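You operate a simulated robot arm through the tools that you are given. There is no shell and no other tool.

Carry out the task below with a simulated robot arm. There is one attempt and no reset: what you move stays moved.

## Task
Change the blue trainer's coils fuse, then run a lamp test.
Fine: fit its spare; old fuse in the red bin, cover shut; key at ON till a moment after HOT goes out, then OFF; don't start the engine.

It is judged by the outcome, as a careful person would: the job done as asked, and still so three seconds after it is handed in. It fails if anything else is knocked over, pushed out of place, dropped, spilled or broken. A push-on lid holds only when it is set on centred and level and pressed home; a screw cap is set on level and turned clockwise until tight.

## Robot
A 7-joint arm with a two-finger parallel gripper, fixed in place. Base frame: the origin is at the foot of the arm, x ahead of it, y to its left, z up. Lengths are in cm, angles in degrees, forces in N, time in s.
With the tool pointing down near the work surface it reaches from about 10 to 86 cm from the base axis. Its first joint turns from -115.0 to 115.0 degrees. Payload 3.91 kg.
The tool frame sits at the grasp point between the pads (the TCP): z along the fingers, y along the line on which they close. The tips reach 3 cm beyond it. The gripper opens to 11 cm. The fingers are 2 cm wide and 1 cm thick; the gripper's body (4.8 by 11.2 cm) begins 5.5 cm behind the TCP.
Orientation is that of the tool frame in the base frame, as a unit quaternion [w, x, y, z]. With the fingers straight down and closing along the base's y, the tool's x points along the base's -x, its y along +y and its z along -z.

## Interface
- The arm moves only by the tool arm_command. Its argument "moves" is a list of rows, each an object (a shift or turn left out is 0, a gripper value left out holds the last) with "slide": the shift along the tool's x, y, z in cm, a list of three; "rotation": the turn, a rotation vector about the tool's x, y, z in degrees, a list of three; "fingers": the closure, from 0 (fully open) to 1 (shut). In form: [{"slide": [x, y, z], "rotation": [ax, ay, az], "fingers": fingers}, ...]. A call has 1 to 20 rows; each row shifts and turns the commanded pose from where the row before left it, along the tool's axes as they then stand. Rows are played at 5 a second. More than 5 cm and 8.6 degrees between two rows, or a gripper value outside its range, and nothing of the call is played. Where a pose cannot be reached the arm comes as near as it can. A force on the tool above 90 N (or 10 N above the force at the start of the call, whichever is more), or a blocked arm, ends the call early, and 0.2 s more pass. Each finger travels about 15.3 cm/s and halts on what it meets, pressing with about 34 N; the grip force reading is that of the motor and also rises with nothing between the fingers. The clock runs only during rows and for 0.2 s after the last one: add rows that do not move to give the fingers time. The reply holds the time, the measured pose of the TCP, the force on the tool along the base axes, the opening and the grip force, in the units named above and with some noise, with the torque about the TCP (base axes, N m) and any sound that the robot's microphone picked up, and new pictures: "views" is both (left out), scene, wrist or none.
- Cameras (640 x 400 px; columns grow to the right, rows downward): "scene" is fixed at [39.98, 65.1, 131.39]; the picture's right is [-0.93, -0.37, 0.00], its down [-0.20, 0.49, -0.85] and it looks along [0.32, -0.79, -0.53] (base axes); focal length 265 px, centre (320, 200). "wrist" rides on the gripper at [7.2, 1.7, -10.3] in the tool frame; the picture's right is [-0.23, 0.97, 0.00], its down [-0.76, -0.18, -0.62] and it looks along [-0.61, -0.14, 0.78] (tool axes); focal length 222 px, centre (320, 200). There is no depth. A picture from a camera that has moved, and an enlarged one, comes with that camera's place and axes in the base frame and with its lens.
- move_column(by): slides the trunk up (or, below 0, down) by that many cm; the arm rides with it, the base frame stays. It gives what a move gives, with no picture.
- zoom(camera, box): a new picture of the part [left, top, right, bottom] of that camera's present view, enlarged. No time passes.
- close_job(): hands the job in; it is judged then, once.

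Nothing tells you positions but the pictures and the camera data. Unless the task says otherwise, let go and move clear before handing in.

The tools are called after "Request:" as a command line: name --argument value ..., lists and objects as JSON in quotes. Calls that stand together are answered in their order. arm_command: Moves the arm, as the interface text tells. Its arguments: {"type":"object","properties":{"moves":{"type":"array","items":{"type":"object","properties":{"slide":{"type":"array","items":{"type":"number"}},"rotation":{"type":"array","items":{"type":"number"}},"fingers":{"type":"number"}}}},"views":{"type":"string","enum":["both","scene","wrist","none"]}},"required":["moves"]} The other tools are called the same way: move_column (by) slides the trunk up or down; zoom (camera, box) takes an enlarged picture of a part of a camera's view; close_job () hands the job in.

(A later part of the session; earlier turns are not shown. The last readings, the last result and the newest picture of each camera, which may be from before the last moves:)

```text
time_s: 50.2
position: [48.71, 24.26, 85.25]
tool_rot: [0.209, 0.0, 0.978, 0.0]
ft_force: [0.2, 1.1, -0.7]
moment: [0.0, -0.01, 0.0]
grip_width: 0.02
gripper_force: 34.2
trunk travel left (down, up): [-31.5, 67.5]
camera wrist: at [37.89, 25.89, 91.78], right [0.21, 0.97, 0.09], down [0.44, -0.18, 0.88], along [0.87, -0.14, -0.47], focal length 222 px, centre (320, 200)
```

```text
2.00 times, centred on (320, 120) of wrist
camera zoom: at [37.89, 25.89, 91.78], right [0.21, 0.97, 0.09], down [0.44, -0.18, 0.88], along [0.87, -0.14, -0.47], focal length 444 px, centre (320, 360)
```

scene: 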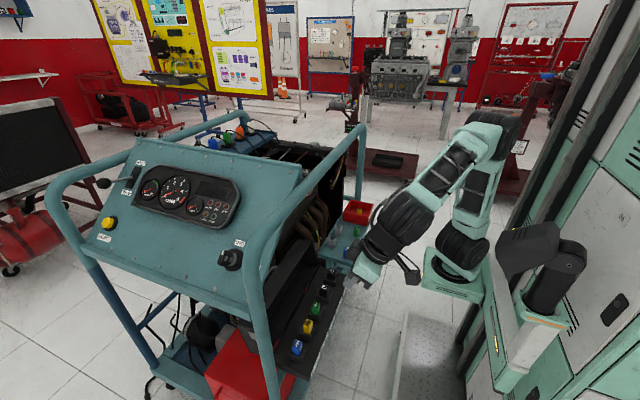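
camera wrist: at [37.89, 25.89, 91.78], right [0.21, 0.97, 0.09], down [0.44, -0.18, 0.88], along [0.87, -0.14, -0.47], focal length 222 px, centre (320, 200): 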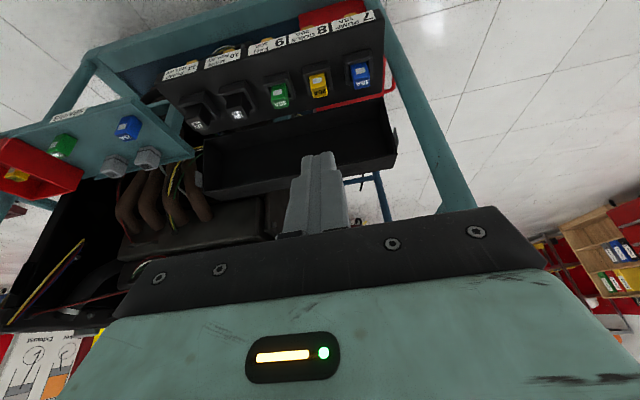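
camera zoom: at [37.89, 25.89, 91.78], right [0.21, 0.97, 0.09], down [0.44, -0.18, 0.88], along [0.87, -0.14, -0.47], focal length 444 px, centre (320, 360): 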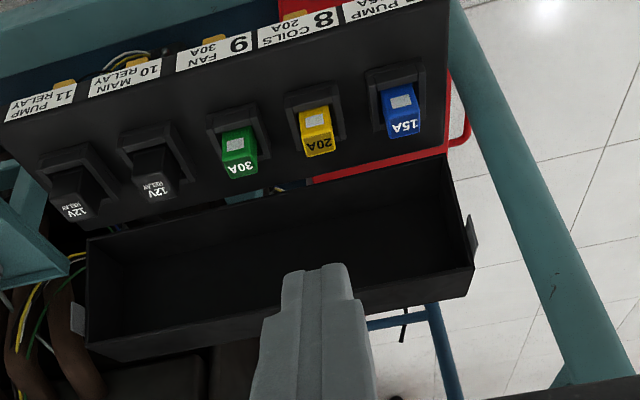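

The cover is an open-fronted box. Its rim runs from about (67.5, 56.8) at the hinge up to (71, 68), leaning back about 17°. Each end has a grey tab. I'll look closely at the near tabs, since pinching one may let me swing it shut under control.

Request:
zoom --camera "wrist" --box '[180, 130, 260, 220]'

Request:
zoom --camera "wrist" --box '[340, 90, 420, 180]'

Request:
zoom --camera "scene" --box '[290, 220, 350, 280]'

Request:
zoom --camera "scene" --box '[220, 290, 300, 390]'

```text
4.44 times, centred on (220, 175) of wrist
camera zoom: at [37.89, 25.89, 91.78], right [0.21, 0.97, 0.09], down [0.44, -0.18, 0.88], along [0.87, -0.14, -0.47], focal length 987 px, centre (764, 311)
```

zoom: 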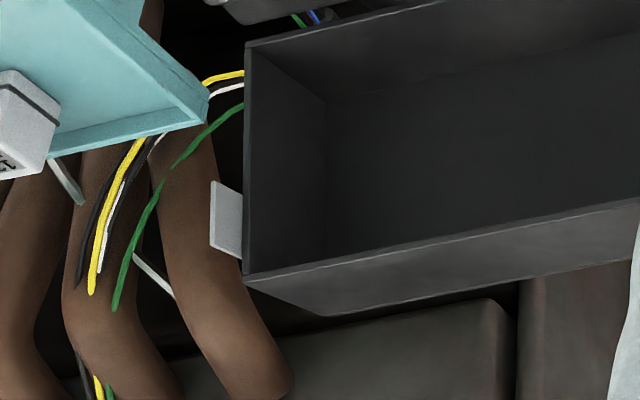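

```text
4.44 times, centred on (380, 135) of wrist
camera zoom: at [37.89, 25.89, 91.78], right [0.21, 0.97, 0.09], down [0.44, -0.18, 0.88], along [0.87, -0.14, -0.47], focal length 987 px, centre (53, 489)
```

zoom: 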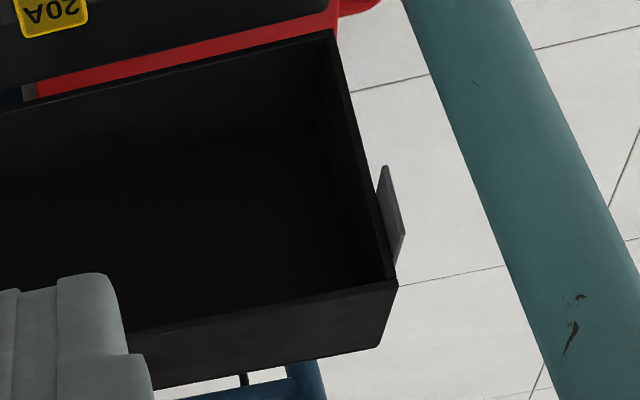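

```text
6.67 times, centred on (320, 250) of scene
camera zoom: at [39.98, 65.1, 131.39], right [-0.93, -0.37, 0.0], down [-0.2, 0.49, -0.85], along [0.32, -0.79, -0.53], focal length 1766 px, centre (320, -133)
```

zoom: 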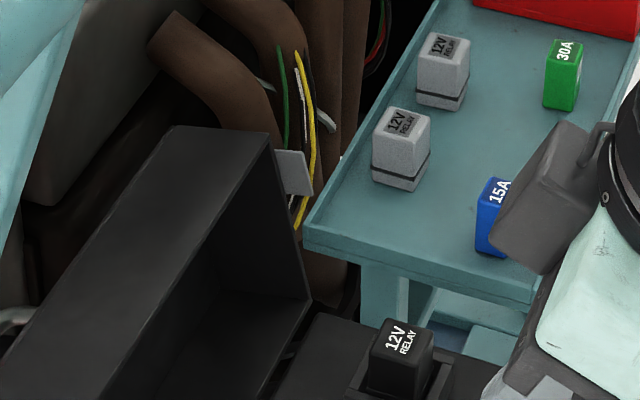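

```text
4.00 times, centred on (260, 340) of scene
camera zoom: at [39.98, 65.1, 131.39], right [-0.93, -0.37, 0.0], down [-0.2, 0.49, -0.85], along [0.32, -0.79, -0.53], focal length 1060 px, centre (560, -360)
```

zoom: 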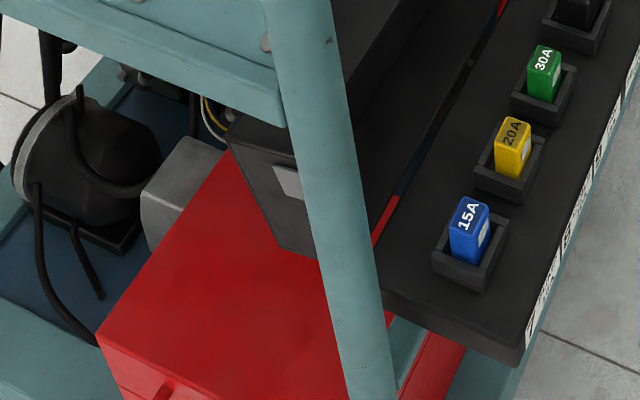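

The tabs are flat plates in line with the end walls, so pinching one would trap the hand in the cover's sweep. Pushing from behind the top edge looks better, but I need to see the space behind the cover and under the console. I'll raise up for that view, which will also show the key.

Request:
move_column --by 25

Request:
arm_command --moves '[{"slide": [0, -4, 0]}, {"slide": [0, -4, 0]}, {"slide": [0, -3, 0]}, {}]'

Request:
zoom --camera "wrist" --box '[320, 60, 640, 260]'

Request:
zoom --camera "wrist" --box '[120, 40, 440, 240]'

```text
time_s: 52.8
position: [48.69, 24.16, 110.32]
tool_rot: [0.208, -0.001, 0.978, 0.0]
ft_force: [-0.2, 1.0, -0.7]
moment: [0.02, 0.02, 0.02]
grip_width: 0.0
gripper_force: 34.5
trunk travel left (down, up): [-56.5, 42.5]
```

```text
time_s: 53.8
position: [48.85, 13.11, 110.47]
tool_rot: [0.207, 0.0, 0.978, 0.0]
ft_force: [0.3, 0.0, 0.1]
moment: [0.02, 0.07, 0.01]
grip_width: 0.0
gripper_force: 34.0
trunk travel left (down, up): [-56.5, 42.5]
camera wrist: at [37.99, 14.82, 116.85], right [0.21, 0.97, 0.09], down [0.44, -0.18, 0.88], along [0.87, -0.14, -0.47], focal length 222 px, centre (320, 200)
```

scene: 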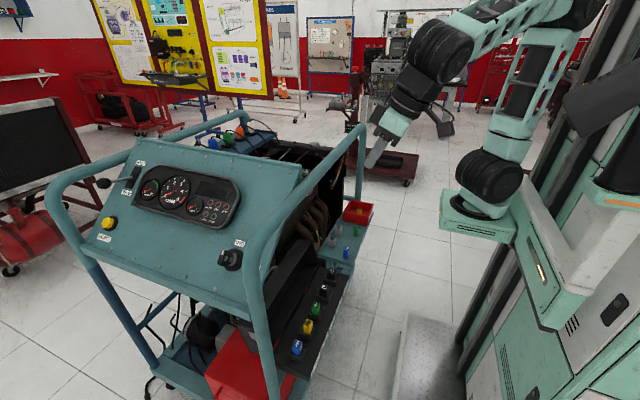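
wrist: 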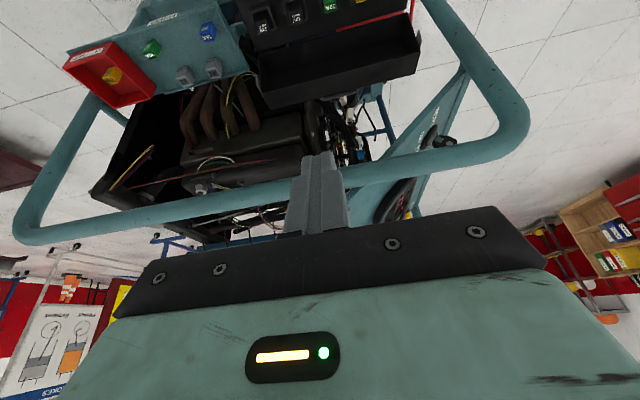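

```text
2.00 times, centred on (480, 160) of wrist
camera zoom: at [37.99, 14.82, 116.85], right [0.21, 0.97, 0.09], down [0.44, -0.18, 0.88], along [0.87, -0.14, -0.47], focal length 444 px, centre (0, 280)
```

zoom: 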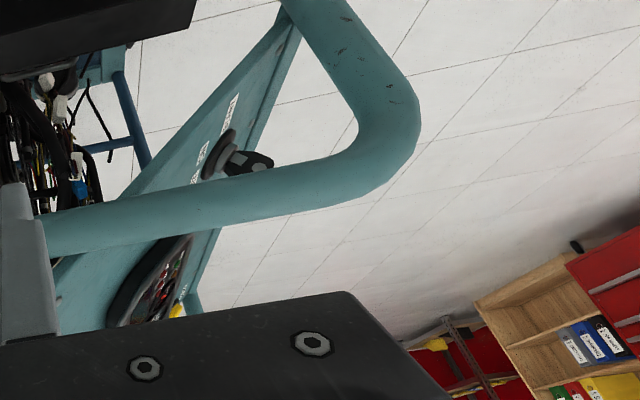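

```text
2.00 times, centred on (280, 140) of wrist
camera zoom: at [37.99, 14.82, 116.85], right [0.21, 0.97, 0.09], down [0.44, -0.18, 0.88], along [0.87, -0.14, -0.47], focal length 444 px, centre (400, 320)
```

zoom: 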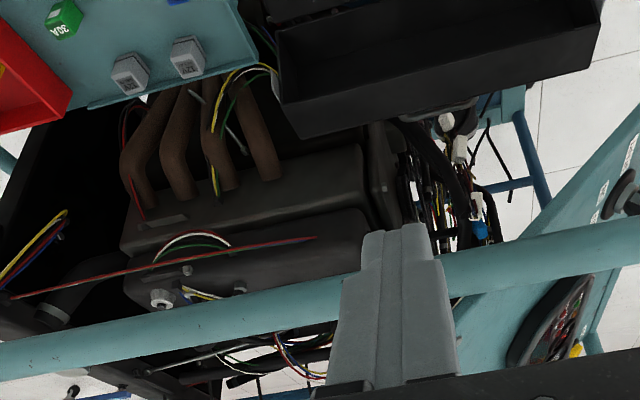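

This view shows the console is a thin sloped panel, with clear floor behind the cover at its +y end. The key ring is near (74, 31.5, 88). I'll zoom in on the key labels from this side.

Request:
zoom --camera "wrist" --box '[400, 90, 470, 150]'

Request:
zoom --camera "scene" --box '[60, 120, 320, 320]'

Request:
zoom --camera "wrist" --box '[320, 60, 460, 160]'

```text
6.67 times, centred on (435, 120) of wrist
camera zoom: at [37.99, 14.82, 116.85], right [0.21, 0.97, 0.09], down [0.44, -0.18, 0.88], along [0.87, -0.14, -0.47], focal length 1481 px, centre (-447, 733)
```

zoom: 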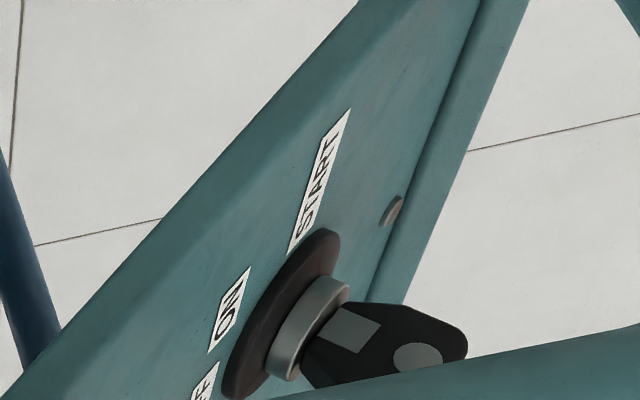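

```text
2.00 times, centred on (190, 220) of scene
camera zoom: at [39.98, 65.1, 131.39], right [-0.93, -0.37, 0.0], down [-0.2, 0.49, -0.85], along [0.32, -0.79, -0.53], focal length 530 px, centre (580, 160)
```

zoom: 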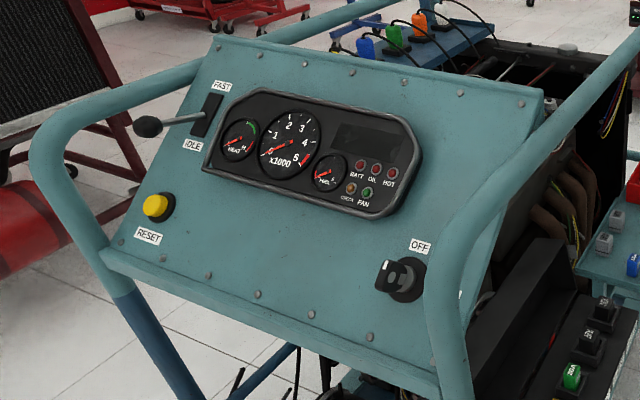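

```text
4.00 times, centred on (390, 110) of wrist
camera zoom: at [37.99, 14.82, 116.85], right [0.21, 0.97, 0.09], down [0.44, -0.18, 0.88], along [0.87, -0.14, -0.47], focal length 888 px, centre (40, 560)
```

zoom: 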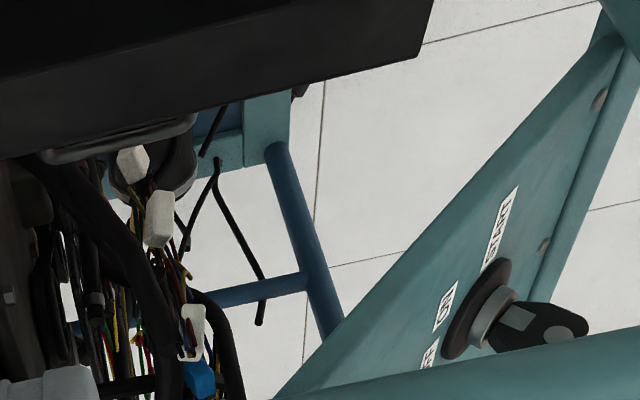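

The space behind the cover is clear at y≈25, and panel, rail and console heights leave room if the hand is strongly tilted and the trunk low. My plan is to reach over the cover's top edge with closed fingers, drag it forward and let it swing shut, then press it home. First I'll tilt while clear, then lower.

Request:
arm_command --moves '[{"slide": [1.5, 4, 0]}, {"slide": [0, 4, 0]}, {"slide": [0, 3.4, 0]}, {"rotation": [0, -8, 0]}, {"rotation": [0, -8, 0]}, {"rotation": [0, -8, 0]}, {"rotation": [0, -8, 0]}, {}]' --views "none"

Request:
move_column --by -30

Request:
arm_command --moves '[{}]'

```text
time_s: 55.6
position: [47.4, 24.66, 109.79]
tool_rot: [0.47, 0.0, 0.883, 0.0]
ft_force: [-1.1, -1.0, 0.2]
moment: [0.0, 0.01, 0.0]
grip_width: 0.0
gripper_force: 34.3
trunk travel left (down, up): [-56.5, 42.5]
```

```text
time_s: 58.6
position: [47.19, 24.74, 79.75]
tool_rot: [0.469, 0.0, 0.883, 0.0]
ft_force: [0.3, 0.2, -0.4]
moment: [-0.01, 0.01, -0.02]
grip_width: 0.0
gripper_force: 34.7
trunk travel left (down, up): [-26.5, 72.5]
```

```text
time_s: 59.0
position: [47.35, 24.59, 79.78]
tool_rot: [0.47, 0.0, 0.882, 0.0]
ft_force: [-0.2, 0.1, 0.1]
moment: [-0.02, 0.01, 0.02]
grip_width: 0.01
gripper_force: 34.1
trunk travel left (down, up): [-26.5, 72.5]
camera wrist: at [34.69, 26.27, 79.49], right [0.13, 0.97, 0.19], down [-0.09, -0.18, 0.98], along [0.99, -0.14, 0.07], focal length 222 px, centre (320, 200)
```

scene: 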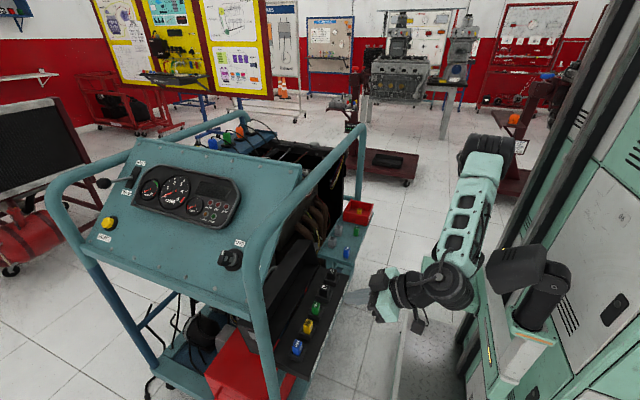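
wrist: 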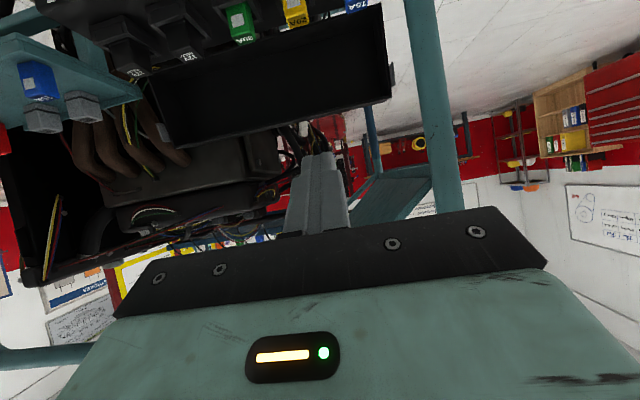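

The view is now horizontal. I'll zoom in to check cover height and the space behind it before advancing.

Request:
zoom --camera "wrist" --box '[140, 0, 460, 200]'

Request:
zoom --camera "wrist" --box '[290, 80, 450, 180]'

```text
2.00 times, centred on (300, 100) of wrist
camera zoom: at [34.69, 26.27, 79.49], right [0.13, 0.97, 0.19], down [-0.09, -0.18, 0.98], along [0.99, -0.14, 0.07], focal length 444 px, centre (360, 400)
```

zoom: 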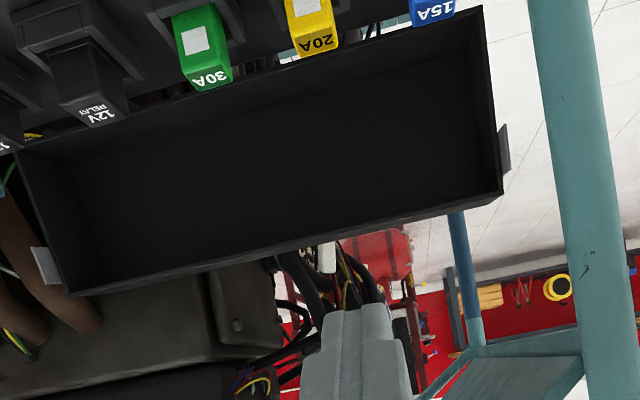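

```text
4.00 times, centred on (370, 130) of wrist
camera zoom: at [34.69, 26.27, 79.49], right [0.13, 0.97, 0.19], down [-0.09, -0.18, 0.98], along [0.99, -0.14, 0.07], focal length 888 px, centre (120, 480)
```

zoom: 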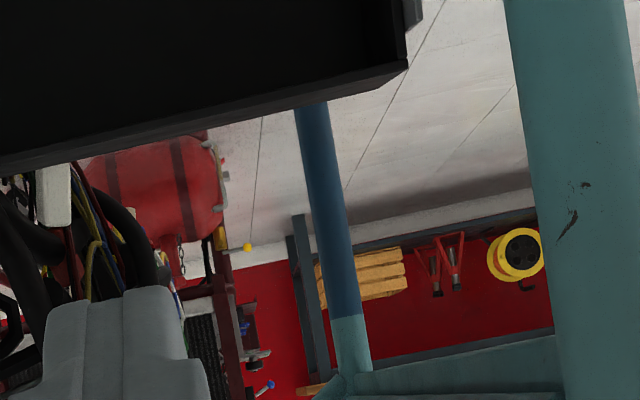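

Confirmed: the cover spans y -2 to 35 with its top at z≈68.3, and wiring stays at y<25, x≈85. I'll tilt a bit more, shift to y≈26.7, lower and start reaching over it.

Request:
arm_command --moves '[{"rotation": [0, -8, 0]}, {"slide": [0, 2.1, 0]}, {}]' --views "none"

Request:
move_column --by -7.5

Request:
arm_command --moves '[{"slide": [-1.97, 0, 4.05]}, {"slide": [-1.97, 0, 4.05]}, {"slide": [-1.97, 0, 4.05]}, {}]'

Request:
zoom --camera "scene" --box '[240, 150, 480, 350]'

```text
time_s: 59.8
position: [47.44, 26.77, 79.71]
tool_rot: [0.53, 0.001, 0.848, -0.001]
ft_force: [0.0, 0.8, 0.6]
moment: [-0.03, -0.03, -0.02]
grip_width: 0.0
gripper_force: 33.5
trunk travel left (down, up): [-26.5, 72.5]
```

```text
time_s: 60.9
position: [47.31, 26.71, 72.33]
tool_rot: [0.531, 0.001, 0.847, -0.001]
ft_force: [-0.4, 0.9, 0.8]
moment: [0.0, 0.01, 0.04]
grip_width: 0.0
gripper_force: 34.2
trunk travel left (down, up): [-19.0, 80.0]
```

```text
time_s: 61.9
position: [60.8, 26.81, 72.3]
tool_rot: [0.53, 0.0, 0.848, -0.001]
ft_force: [-0.3, 0.5, 0.0]
moment: [0.02, -0.01, 0.01]
grip_width: 0.0
gripper_force: 34.0
trunk travel left (down, up): [-19.0, 80.0]
camera wrist: at [48.34, 28.49, 70.17], right [0.1, 0.97, 0.2], down [-0.23, -0.18, 0.96], along [0.97, -0.14, 0.2], focal length 222 px, centre (320, 200)
```

scene: 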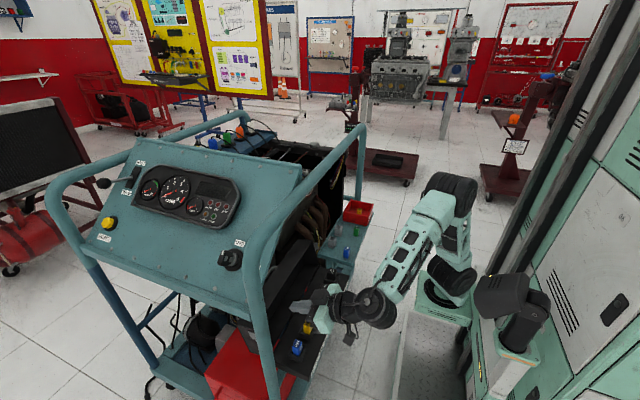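
wrist: 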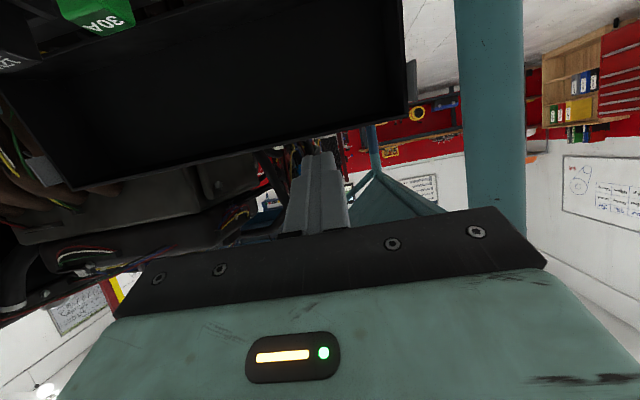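

```text
2.00 times, centred on (360, 250) of scene
camera zoom: at [39.98, 65.1, 131.39], right [-0.93, -0.37, 0.0], down [-0.2, 0.49, -0.85], along [0.32, -0.79, -0.53], focal length 530 px, centre (240, 100)
```

zoom: 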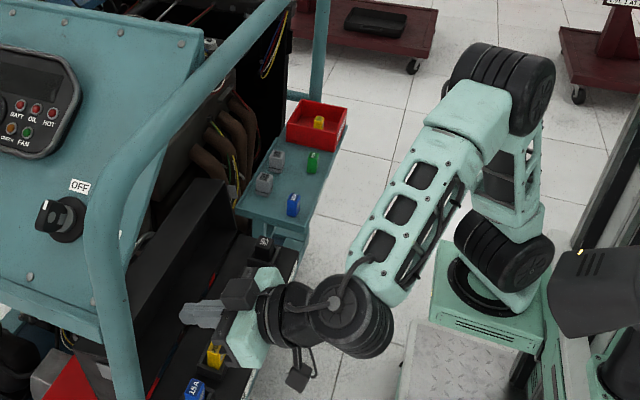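

The fingertips are just above the cover's top edge level and clear. I'll continue forward over it.

Request:
arm_command --moves '[{"slide": [-1.97, 0, 4.05]}, {"slide": [-1.97, 0, 4.05]}, {}]'

Request:
zoom --camera "wrist" --box '[220, 60, 480, 220]'

Request:
zoom --camera "scene" --box '[220, 200, 400, 350]'

```text
time_s: 62.7
position: [69.94, 26.77, 72.47]
tool_rot: [0.53, 0.001, 0.848, 0.0]
ft_force: [0.1, 0.1, 0.2]
moment: [0.01, 0.0, 0.0]
grip_width: 0.0
gripper_force: 34.4
trunk travel left (down, up): [-19.0, 80.0]
camera wrist: at [57.44, 28.44, 70.32], right [0.1, 0.97, 0.2], down [-0.23, -0.18, 0.96], along [0.97, -0.14, 0.2], focal length 222 px, centre (320, 200)
```

scene: 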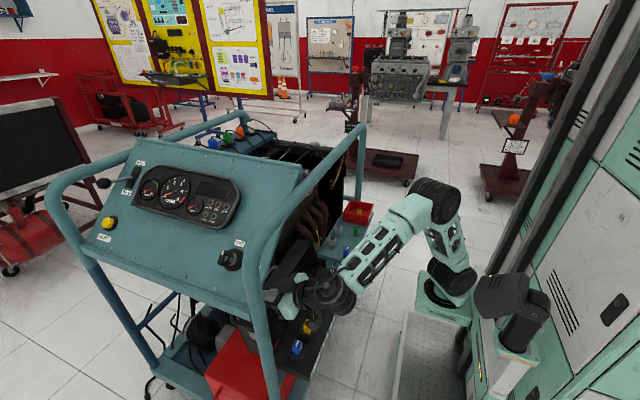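
wrist: 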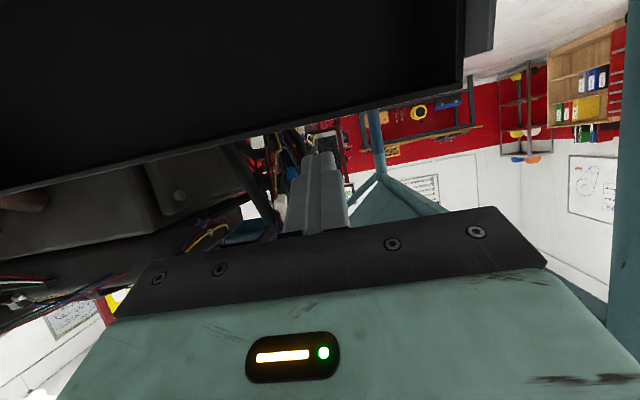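

```text
2.46 times, centred on (350, 140) of wrist
camera zoom: at [57.44, 28.44, 70.32], right [0.1, 0.97, 0.2], down [-0.23, -0.18, 0.96], along [0.97, -0.14, 0.2], focal length 547 px, centre (246, 348)
```

zoom: 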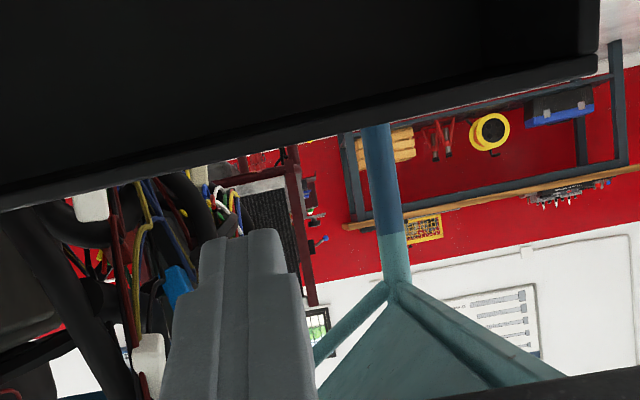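

```text
2.67 times, centred on (310, 275) of scene
camera zoom: at [39.98, 65.1, 131.39], right [-0.93, -0.37, 0.0], down [-0.2, 0.49, -0.85], along [0.32, -0.79, -0.53], focal length 706 px, centre (347, 0)
```

zoom: 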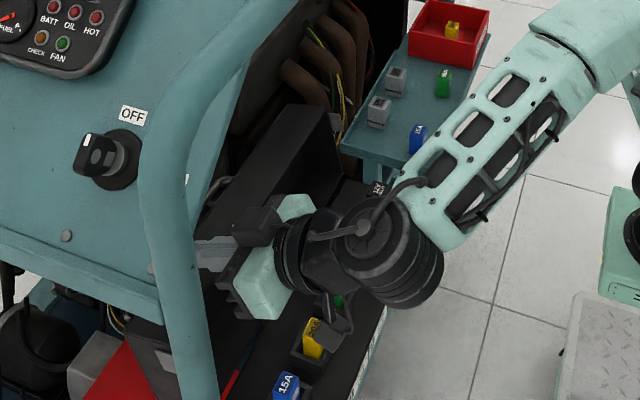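

The fingers are about 2 cm above the top edge with wiring to the left. I'll shift slightly to y≈27.4 and move past the cover's back edge.

Request:
arm_command --moves '[{"slide": [0, 0.6, 0]}, {"slide": [-1.8, 0, 3.7]}, {"slide": [-1.8, 0, 3.7]}, {}]'

Request:
zoom --camera "wrist" --box '[220, 60, 480, 220]'

Request:
zoom --camera "scene" --box '[220, 200, 400, 350]'

```text
time_s: 63.7
position: [77.95, 27.48, 72.5]
tool_rot: [0.53, 0.0, 0.848, 0.0]
ft_force: [0.5, -0.3, -0.4]
moment: [-0.01, -0.02, 0.02]
grip_width: 0.0
gripper_force: 33.7
trunk travel left (down, up): [-19.0, 80.0]
camera wrist: at [65.54, 29.07, 70.4], right [0.1, 0.97, 0.2], down [-0.23, -0.18, 0.96], along [0.97, -0.14, 0.2], focal length 222 px, centre (320, 200)
```

scene: 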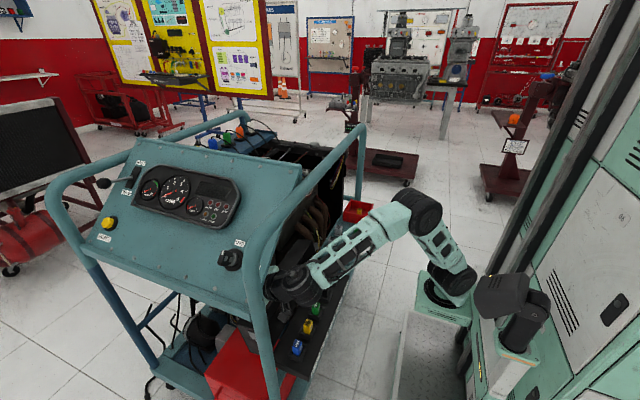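
wrist: 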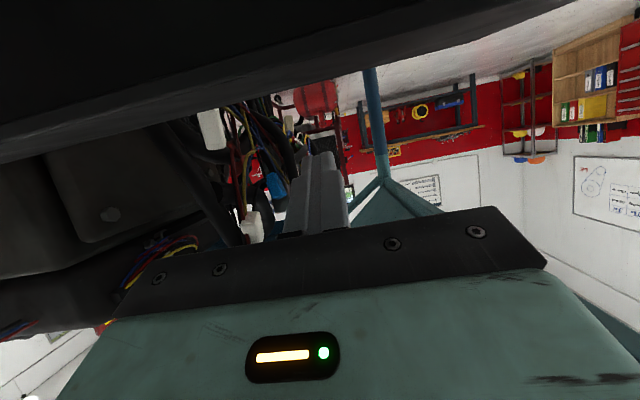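

```text
2.46 times, centred on (350, 140) of wrist
camera zoom: at [65.54, 29.07, 70.4], right [0.1, 0.97, 0.2], down [-0.23, -0.18, 0.96], along [0.97, -0.14, 0.2], focal length 547 px, centre (246, 348)
```

zoom: 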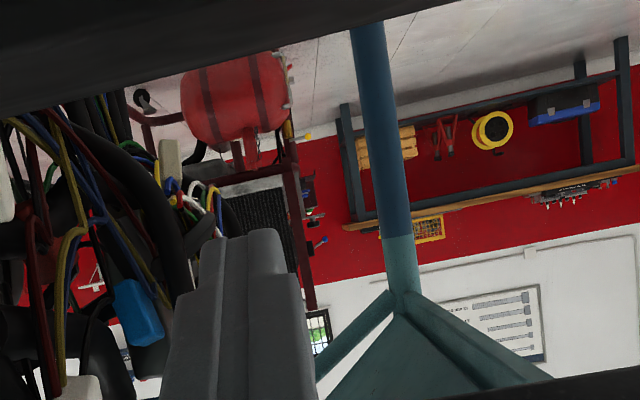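

```text
2.67 times, centred on (310, 275) of scene
camera zoom: at [39.98, 65.1, 131.39], right [-0.93, -0.37, 0.0], down [-0.2, 0.49, -0.85], along [0.32, -0.79, -0.53], focal length 706 px, centre (347, 0)
```

zoom: 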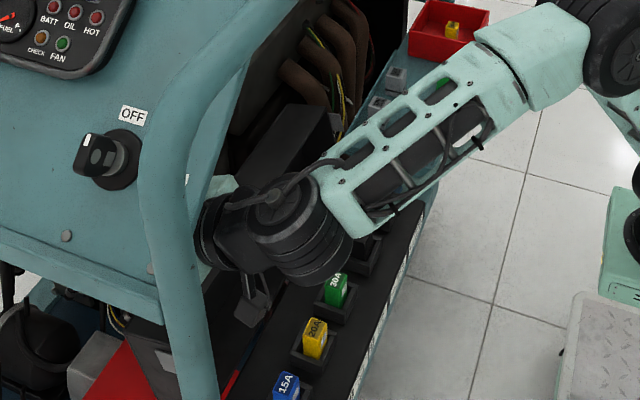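

The tip is past the cover's back edge. I'll keep clear of the hose, then lower behind the edge while reducing the tilt.

Request:
arm_command --moves '[{"slide": [-0.59, 0.7, 1.21]}, {"slide": [1.89, 0, 1.37]}, {"rotation": [0, 8, 0]}, {"slide": [1.92, 0, 1.62]}, {"rotation": [0, 8, 0]}, {}]'

Request:
zoom --camera "wrist" --box '[160, 20, 480, 220]'

Request:
zoom --camera "scene" --box '[220, 200, 400, 350]'

```text
time_s: 65.1
position: [80.07, 27.91, 67.61]
tool_rot: [0.406, -0.001, 0.914, 0.001]
ft_force: [-1.2, 0.1, -0.3]
moment: [0.03, 0.02, -0.01]
grip_width: 0.0
gripper_force: 33.9
trunk travel left (down, up): [-19.0, 80.0]
camera wrist: at [67.61, 29.68, 68.97], right [0.15, 0.97, 0.17], down [0.05, -0.18, 0.98], along [0.99, -0.14, -0.07], focal length 222 px, centre (320, 200)
```

scene: 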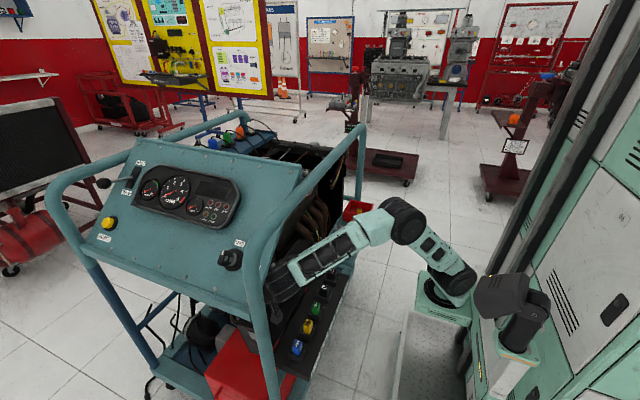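
wrist: 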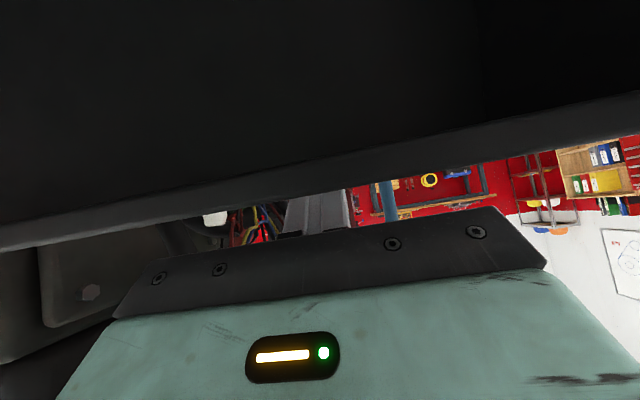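

```text
2.00 times, centred on (320, 120) of wrist
camera zoom: at [67.61, 29.68, 68.97], right [0.15, 0.97, 0.17], down [0.05, -0.18, 0.98], along [0.99, -0.14, -0.07], focal length 444 px, centre (320, 360)
```

zoom: 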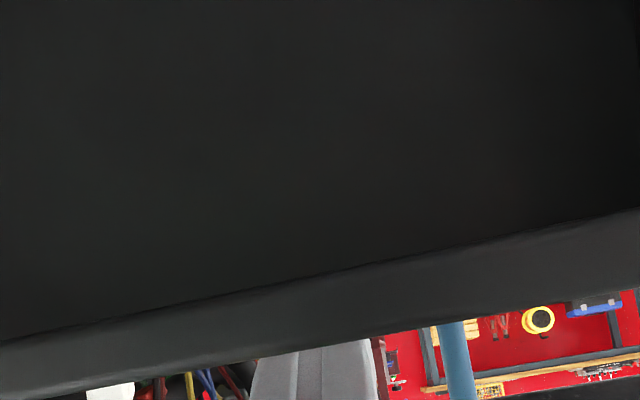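

```text
2.67 times, centred on (310, 275) of scene
camera zoom: at [39.98, 65.1, 131.39], right [-0.93, -0.37, 0.0], down [-0.2, 0.49, -0.85], along [0.32, -0.79, -0.53], focal length 706 px, centre (347, 0)
```

zoom: 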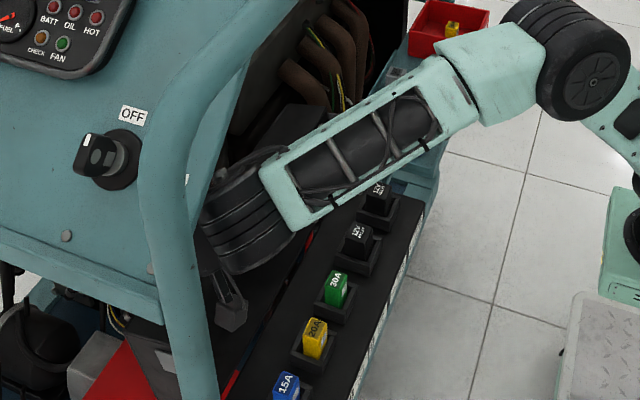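

Still no contact, and the finger is behind the edge. I'll lower the last bit.

Request:
arm_command --moves '[{"slide": [0.8, 0, 0.8]}, {"slide": [0.8, 0, 0.8]}, {"rotation": [0, 4, 0]}, {}]' --views "wrist"

```text
time_s: 66.1
position: [80.13, 28.04, 65.61]
tool_rot: [0.376, 0.0, 0.927, 0.001]
ft_force: [-2.9, 1.2, 25.2]
moment: [-0.7, 1.39, 0.06]
grip_width: 0.02
gripper_force: 34.0
trunk travel left (down, up): [-19.0, 80.0]
camera wrist: at [67.85, 29.75, 67.79], right [0.16, 0.97, 0.16], down [0.11, -0.18, 0.98], along [0.98, -0.14, -0.14], focal length 222 px, centre (320, 200)
```

wrist: 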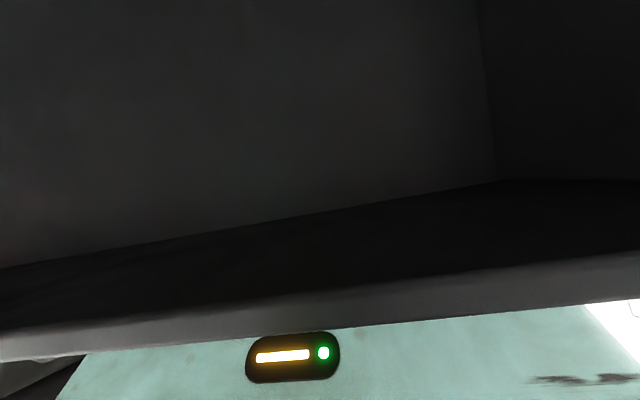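

The gripper body touched the top wall of the cover at 25 N. I'll back off along the finger axis, then press toward -x with the finger.

Request:
arm_command --moves '[{"slide": [0, 0, -0.8]}, {"slide": [0, 0, -0.8]}, {}]' --views "none"

Request:
arm_command --moves '[{"slide": [0.36, 0, -0.35]}, {"slide": [0.36, 0, -0.35]}, {}]' --views "wrist"

```text
time_s: 66.9
position: [79.15, 28.0, 66.11]
tool_rot: [0.373, 0.0, 0.928, -0.003]
ft_force: [-0.9, 0.1, -0.3]
moment: [0.04, -0.03, 0.03]
grip_width: 0.0
gripper_force: 34.6
trunk travel left (down, up): [-19.0, 80.0]
```

```text
time_s: 67.7
position: [78.02, 28.05, 66.41]
tool_rot: [0.377, 0.0, 0.926, 0.001]
ft_force: [7.9, 3.2, 11.5]
moment: [-0.12, 0.56, -0.09]
grip_width: 0.0
gripper_force: 34.2
trunk travel left (down, up): [-19.0, 80.0]
camera wrist: at [65.75, 29.68, 68.8], right [0.16, 0.97, 0.16], down [0.11, -0.18, 0.98], along [0.98, -0.14, -0.14], focal length 222 px, centre (320, 200)
```

wrist: 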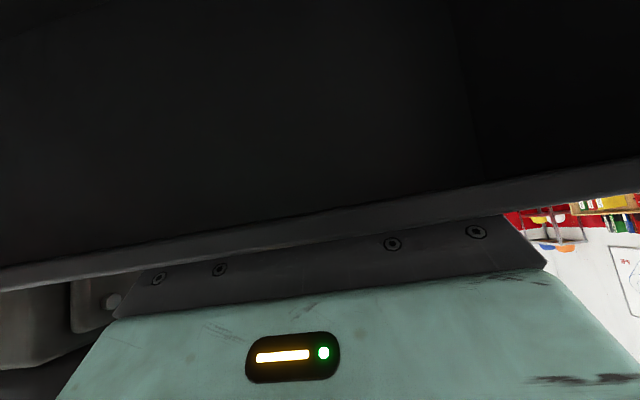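

Contact is now with the finger underside, about (74.6, 68.4). I'll drag along the cover's arc, up and toward the robot, in small steps.

Request:
arm_command --moves '[{"slide": [0.45, 0, -0.8]}, {"slide": [0.4, 0, -0.8]}, {}]' --views "none"

Request:
arm_command --moves '[{"slide": [0.45, 0, -0.8]}, {"slide": [0.4, 0, -0.8]}, {}]'

Request:
zoom --camera "scene" --box '[220, 200, 400, 350]'

```text
time_s: 68.5
position: [76.51, 27.98, 67.35]
tool_rot: [0.378, 0.001, 0.926, 0.002]
ft_force: [17.0, 3.2, 35.0]
moment: [-0.27, 1.49, 0.02]
grip_width: 0.0
gripper_force: 34.2
trunk travel left (down, up): [-19.0, 80.0]
```

```text
time_s: 69.3
position: [74.82, 27.97, 68.07]
tool_rot: [0.378, 0.0, 0.926, 0.003]
ft_force: [12.4, 1.7, 39.1]
moment: [-0.26, 1.61, 0.03]
grip_width: 0.0
gripper_force: 33.8
trunk travel left (down, up): [-19.0, 80.0]
camera wrist: at [62.41, 29.65, 70.25], right [0.16, 0.97, 0.16], down [0.11, -0.18, 0.98], along [0.98, -0.14, -0.14], focal length 222 px, centre (320, 200)
```

scene: 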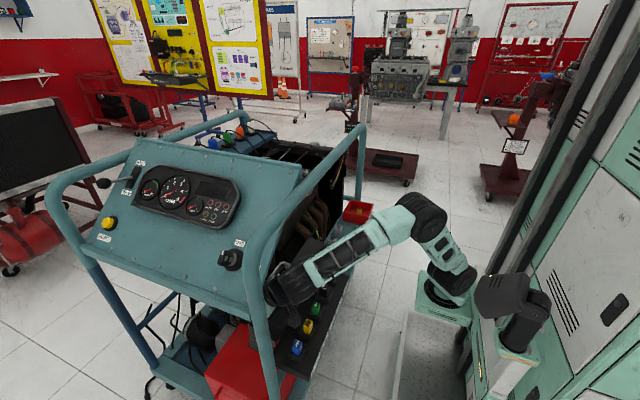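
wrist: 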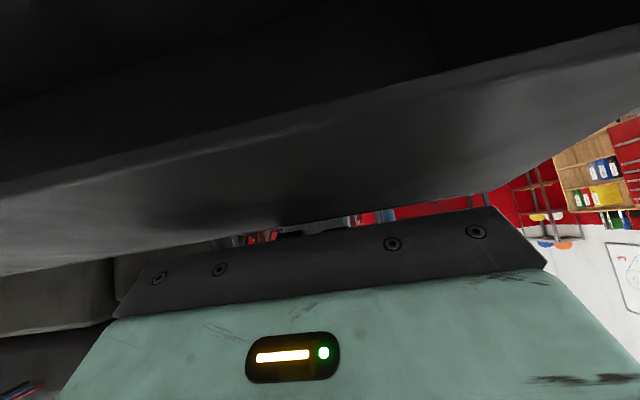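

```text
2.67 times, centred on (310, 275) of scene
camera zoom: at [39.98, 65.1, 131.39], right [-0.93, -0.37, 0.0], down [-0.2, 0.49, -0.85], along [0.32, -0.79, -0.53], focal length 706 px, centre (347, 0)
```

zoom: 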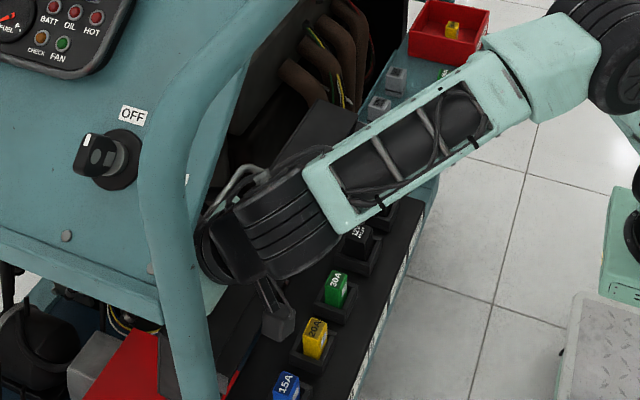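

The cover is rotating and the contact point follows the expected arc without slipping. I'll continue, easing the downward pressure.

Request:
arm_command --moves '[{"slide": [0.5, 0, -1.2]}, {"slide": [0.6, 0, -1.1]}, {}]' --views "none"

Request:
arm_command --moves '[{"slide": [0.75, 0, -1.0]}, {"slide": [0.8, 0, -0.9]}, {}]'

Request:
zoom --camera "scene" --box '[220, 200, 400, 350]'

```text
time_s: 70.1
position: [72.28, 28.01, 68.15]
tool_rot: [0.373, 0.0, 0.928, -0.001]
ft_force: [-0.8, 0.6, 0.1]
moment: [-0.02, -0.01, -0.01]
grip_width: 0.0
gripper_force: 34.0
trunk travel left (down, up): [-19.0, 80.0]
```

```text
time_s: 70.9
position: [69.79, 28.1, 68.75]
tool_rot: [0.375, 0.0, 0.927, 0.0]
ft_force: [0.6, 0.0, 1.8]
moment: [0.0, 0.0, 0.01]
grip_width: 0.01
gripper_force: 34.1
trunk travel left (down, up): [-19.0, 80.0]
camera wrist: at [57.47, 29.75, 71.04], right [0.16, 0.97, 0.16], down [0.11, -0.18, 0.98], along [0.98, -0.14, -0.14], focal length 222 px, centre (320, 200)
```

scene: 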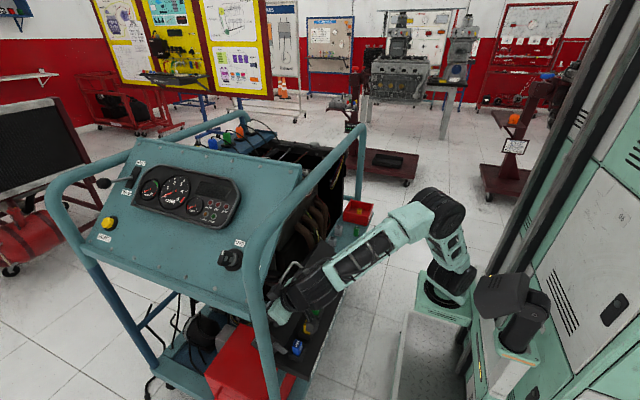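
wrist: 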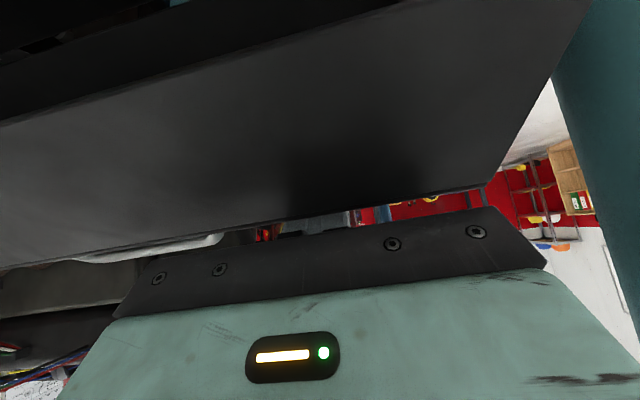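

```text
2.67 times, centred on (310, 275) of scene
camera zoom: at [39.98, 65.1, 131.39], right [-0.93, -0.37, 0.0], down [-0.2, 0.49, -0.85], along [0.32, -0.79, -0.53], focal length 706 px, centre (347, 0)
```

zoom: 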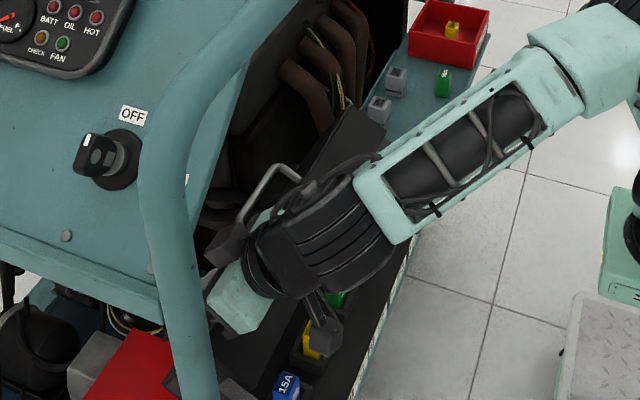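

The cover is now leaning past vertical and contact is light. I'll continue nudging it forward.

Request:
arm_command --moves '[{"slide": [0.8, 0, -0.8]}, {"slide": [0.8, 0, -0.8]}, {}]' --views "wrist"

Request:
arm_command --moves '[{"slide": [0.8, 0, -0.7]}, {"slide": [0.8, 0, -0.7]}, {}]'

Request:
zoom --camera "scene" --box '[220, 200, 400, 350]'

```text
time_s: 71.7
position: [67.55, 28.09, 68.62]
tool_rot: [0.375, 0.001, 0.927, 0.0]
ft_force: [0.9, 0.2, 0.1]
moment: [0.0, -0.02, -0.01]
grip_width: 0.0
gripper_force: 33.8
trunk travel left (down, up): [-19.0, 80.0]
camera wrist: at [55.18, 29.82, 71.01], right [0.16, 0.97, 0.16], down [0.11, -0.18, 0.98], along [0.98, -0.14, -0.14], focal length 222 px, centre (320, 200)
```

wrist: 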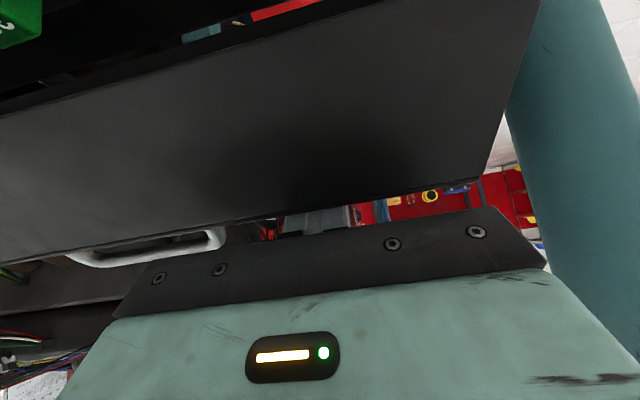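

```text
time_s: 72.5
position: [65.5, 27.99, 68.6]
tool_rot: [0.374, -0.001, 0.927, 0.001]
ft_force: [0.4, -0.5, 2.4]
moment: [-0.03, 0.01, 0.03]
grip_width: 0.0
gripper_force: 33.9
trunk travel left (down, up): [-19.0, 80.0]
camera wrist: at [53.02, 29.81, 70.93], right [0.16, 0.97, 0.16], down [0.11, -0.18, 0.98], along [0.98, -0.14, -0.14], focal length 222 px, centre (320, 200)
```

scene: 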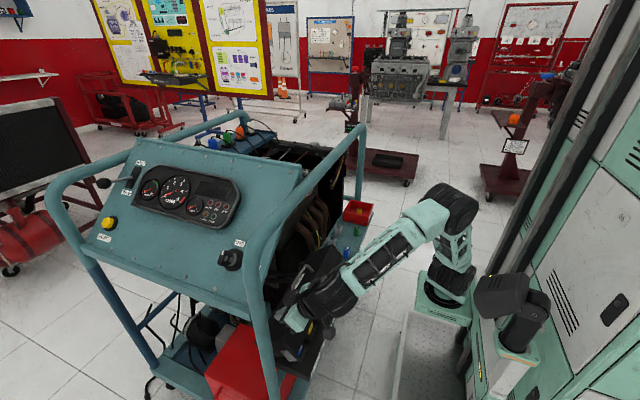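
wrist: 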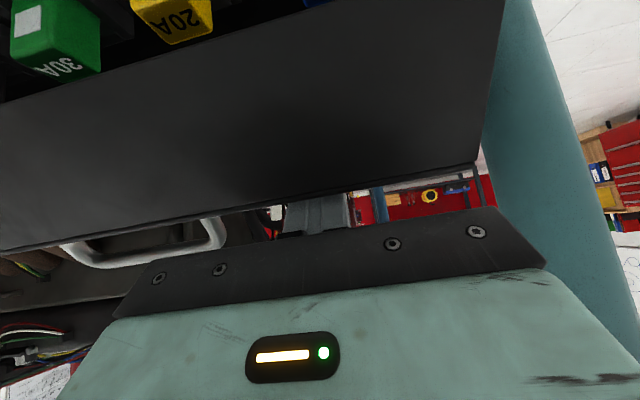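

```text
2.67 times, centred on (310, 275) of scene
camera zoom: at [39.98, 65.1, 131.39], right [-0.93, -0.37, 0.0], down [-0.2, 0.49, -0.85], along [0.32, -0.79, -0.53], focal length 706 px, centre (347, 0)
```

zoom: 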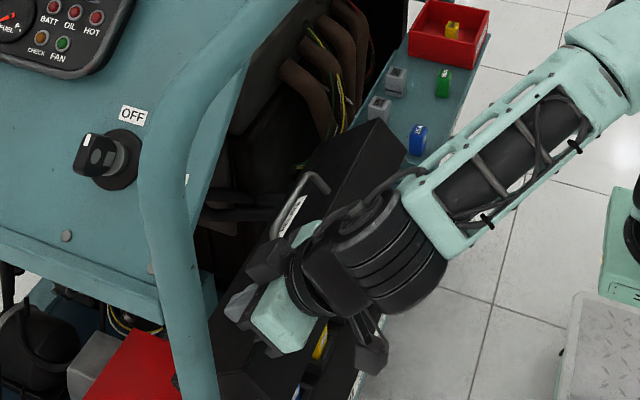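

The cover is hinge-stiff and follows the finger, now about 35–40° past vertical. A handle on its outer face is also visible. I'll keep pushing forward and down.

Request:
arm_command --moves '[{"slide": [0.95, 0, -0.55]}, {"slide": [0.95, 0, -0.5]}, {}]' --views "none"

Request:
arm_command --moves '[{"slide": [1.1, 0, -0.5]}, {"slide": [1.1, 0, -0.45]}, {}]'

Request:
zoom --camera "scene" --box '[220, 200, 400, 350]'

```text
time_s: 73.3
position: [63.33, 28.17, 68.03]
tool_rot: [0.375, 0.001, 0.927, -0.001]
ft_force: [-0.2, 0.5, 0.0]
moment: [0.02, -0.03, 0.01]
grip_width: 0.0
gripper_force: 33.7
trunk travel left (down, up): [-19.0, 80.0]
```

```text
time_s: 74.1
position: [61.07, 28.12, 67.22]
tool_rot: [0.374, 0.0, 0.927, 0.0]
ft_force: [0.2, 0.4, -0.6]
moment: [0.0, 0.0, 0.0]
grip_width: 0.0
gripper_force: 34.0
trunk travel left (down, up): [-19.0, 80.0]
camera wrist: at [48.71, 29.78, 69.5], right [0.16, 0.97, 0.16], down [0.11, -0.18, 0.98], along [0.98, -0.14, -0.14], focal length 222 px, centre (320, 200)
```

scene: 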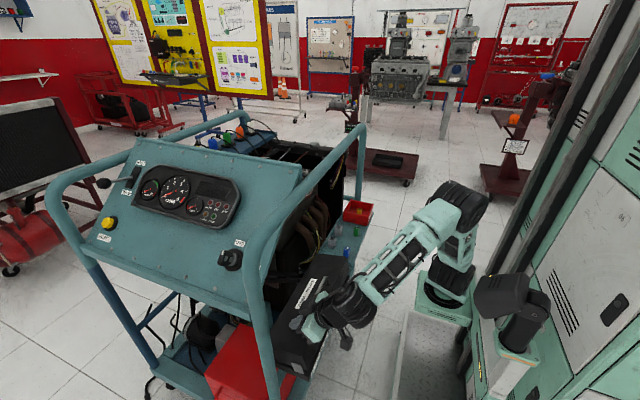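
wrist: 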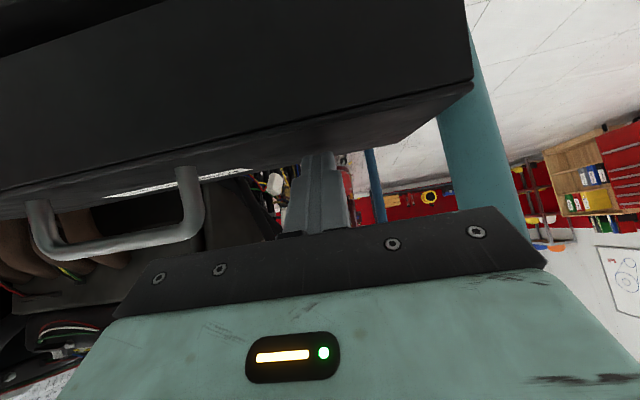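

```text
2.67 times, centred on (310, 275) of scene
camera zoom: at [39.98, 65.1, 131.39], right [-0.93, -0.37, 0.0], down [-0.2, 0.49, -0.85], along [0.32, -0.79, -0.53], focal length 706 px, centre (347, 0)
```

zoom: 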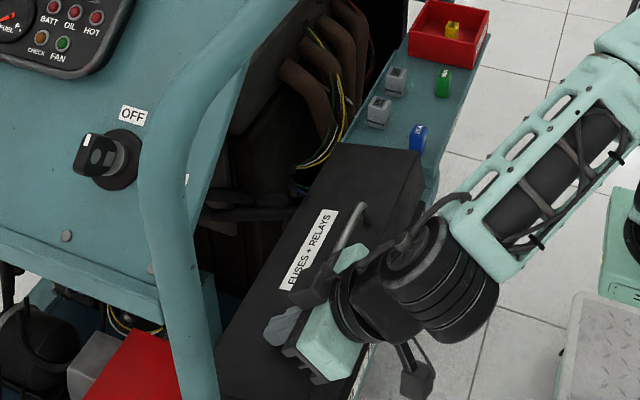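

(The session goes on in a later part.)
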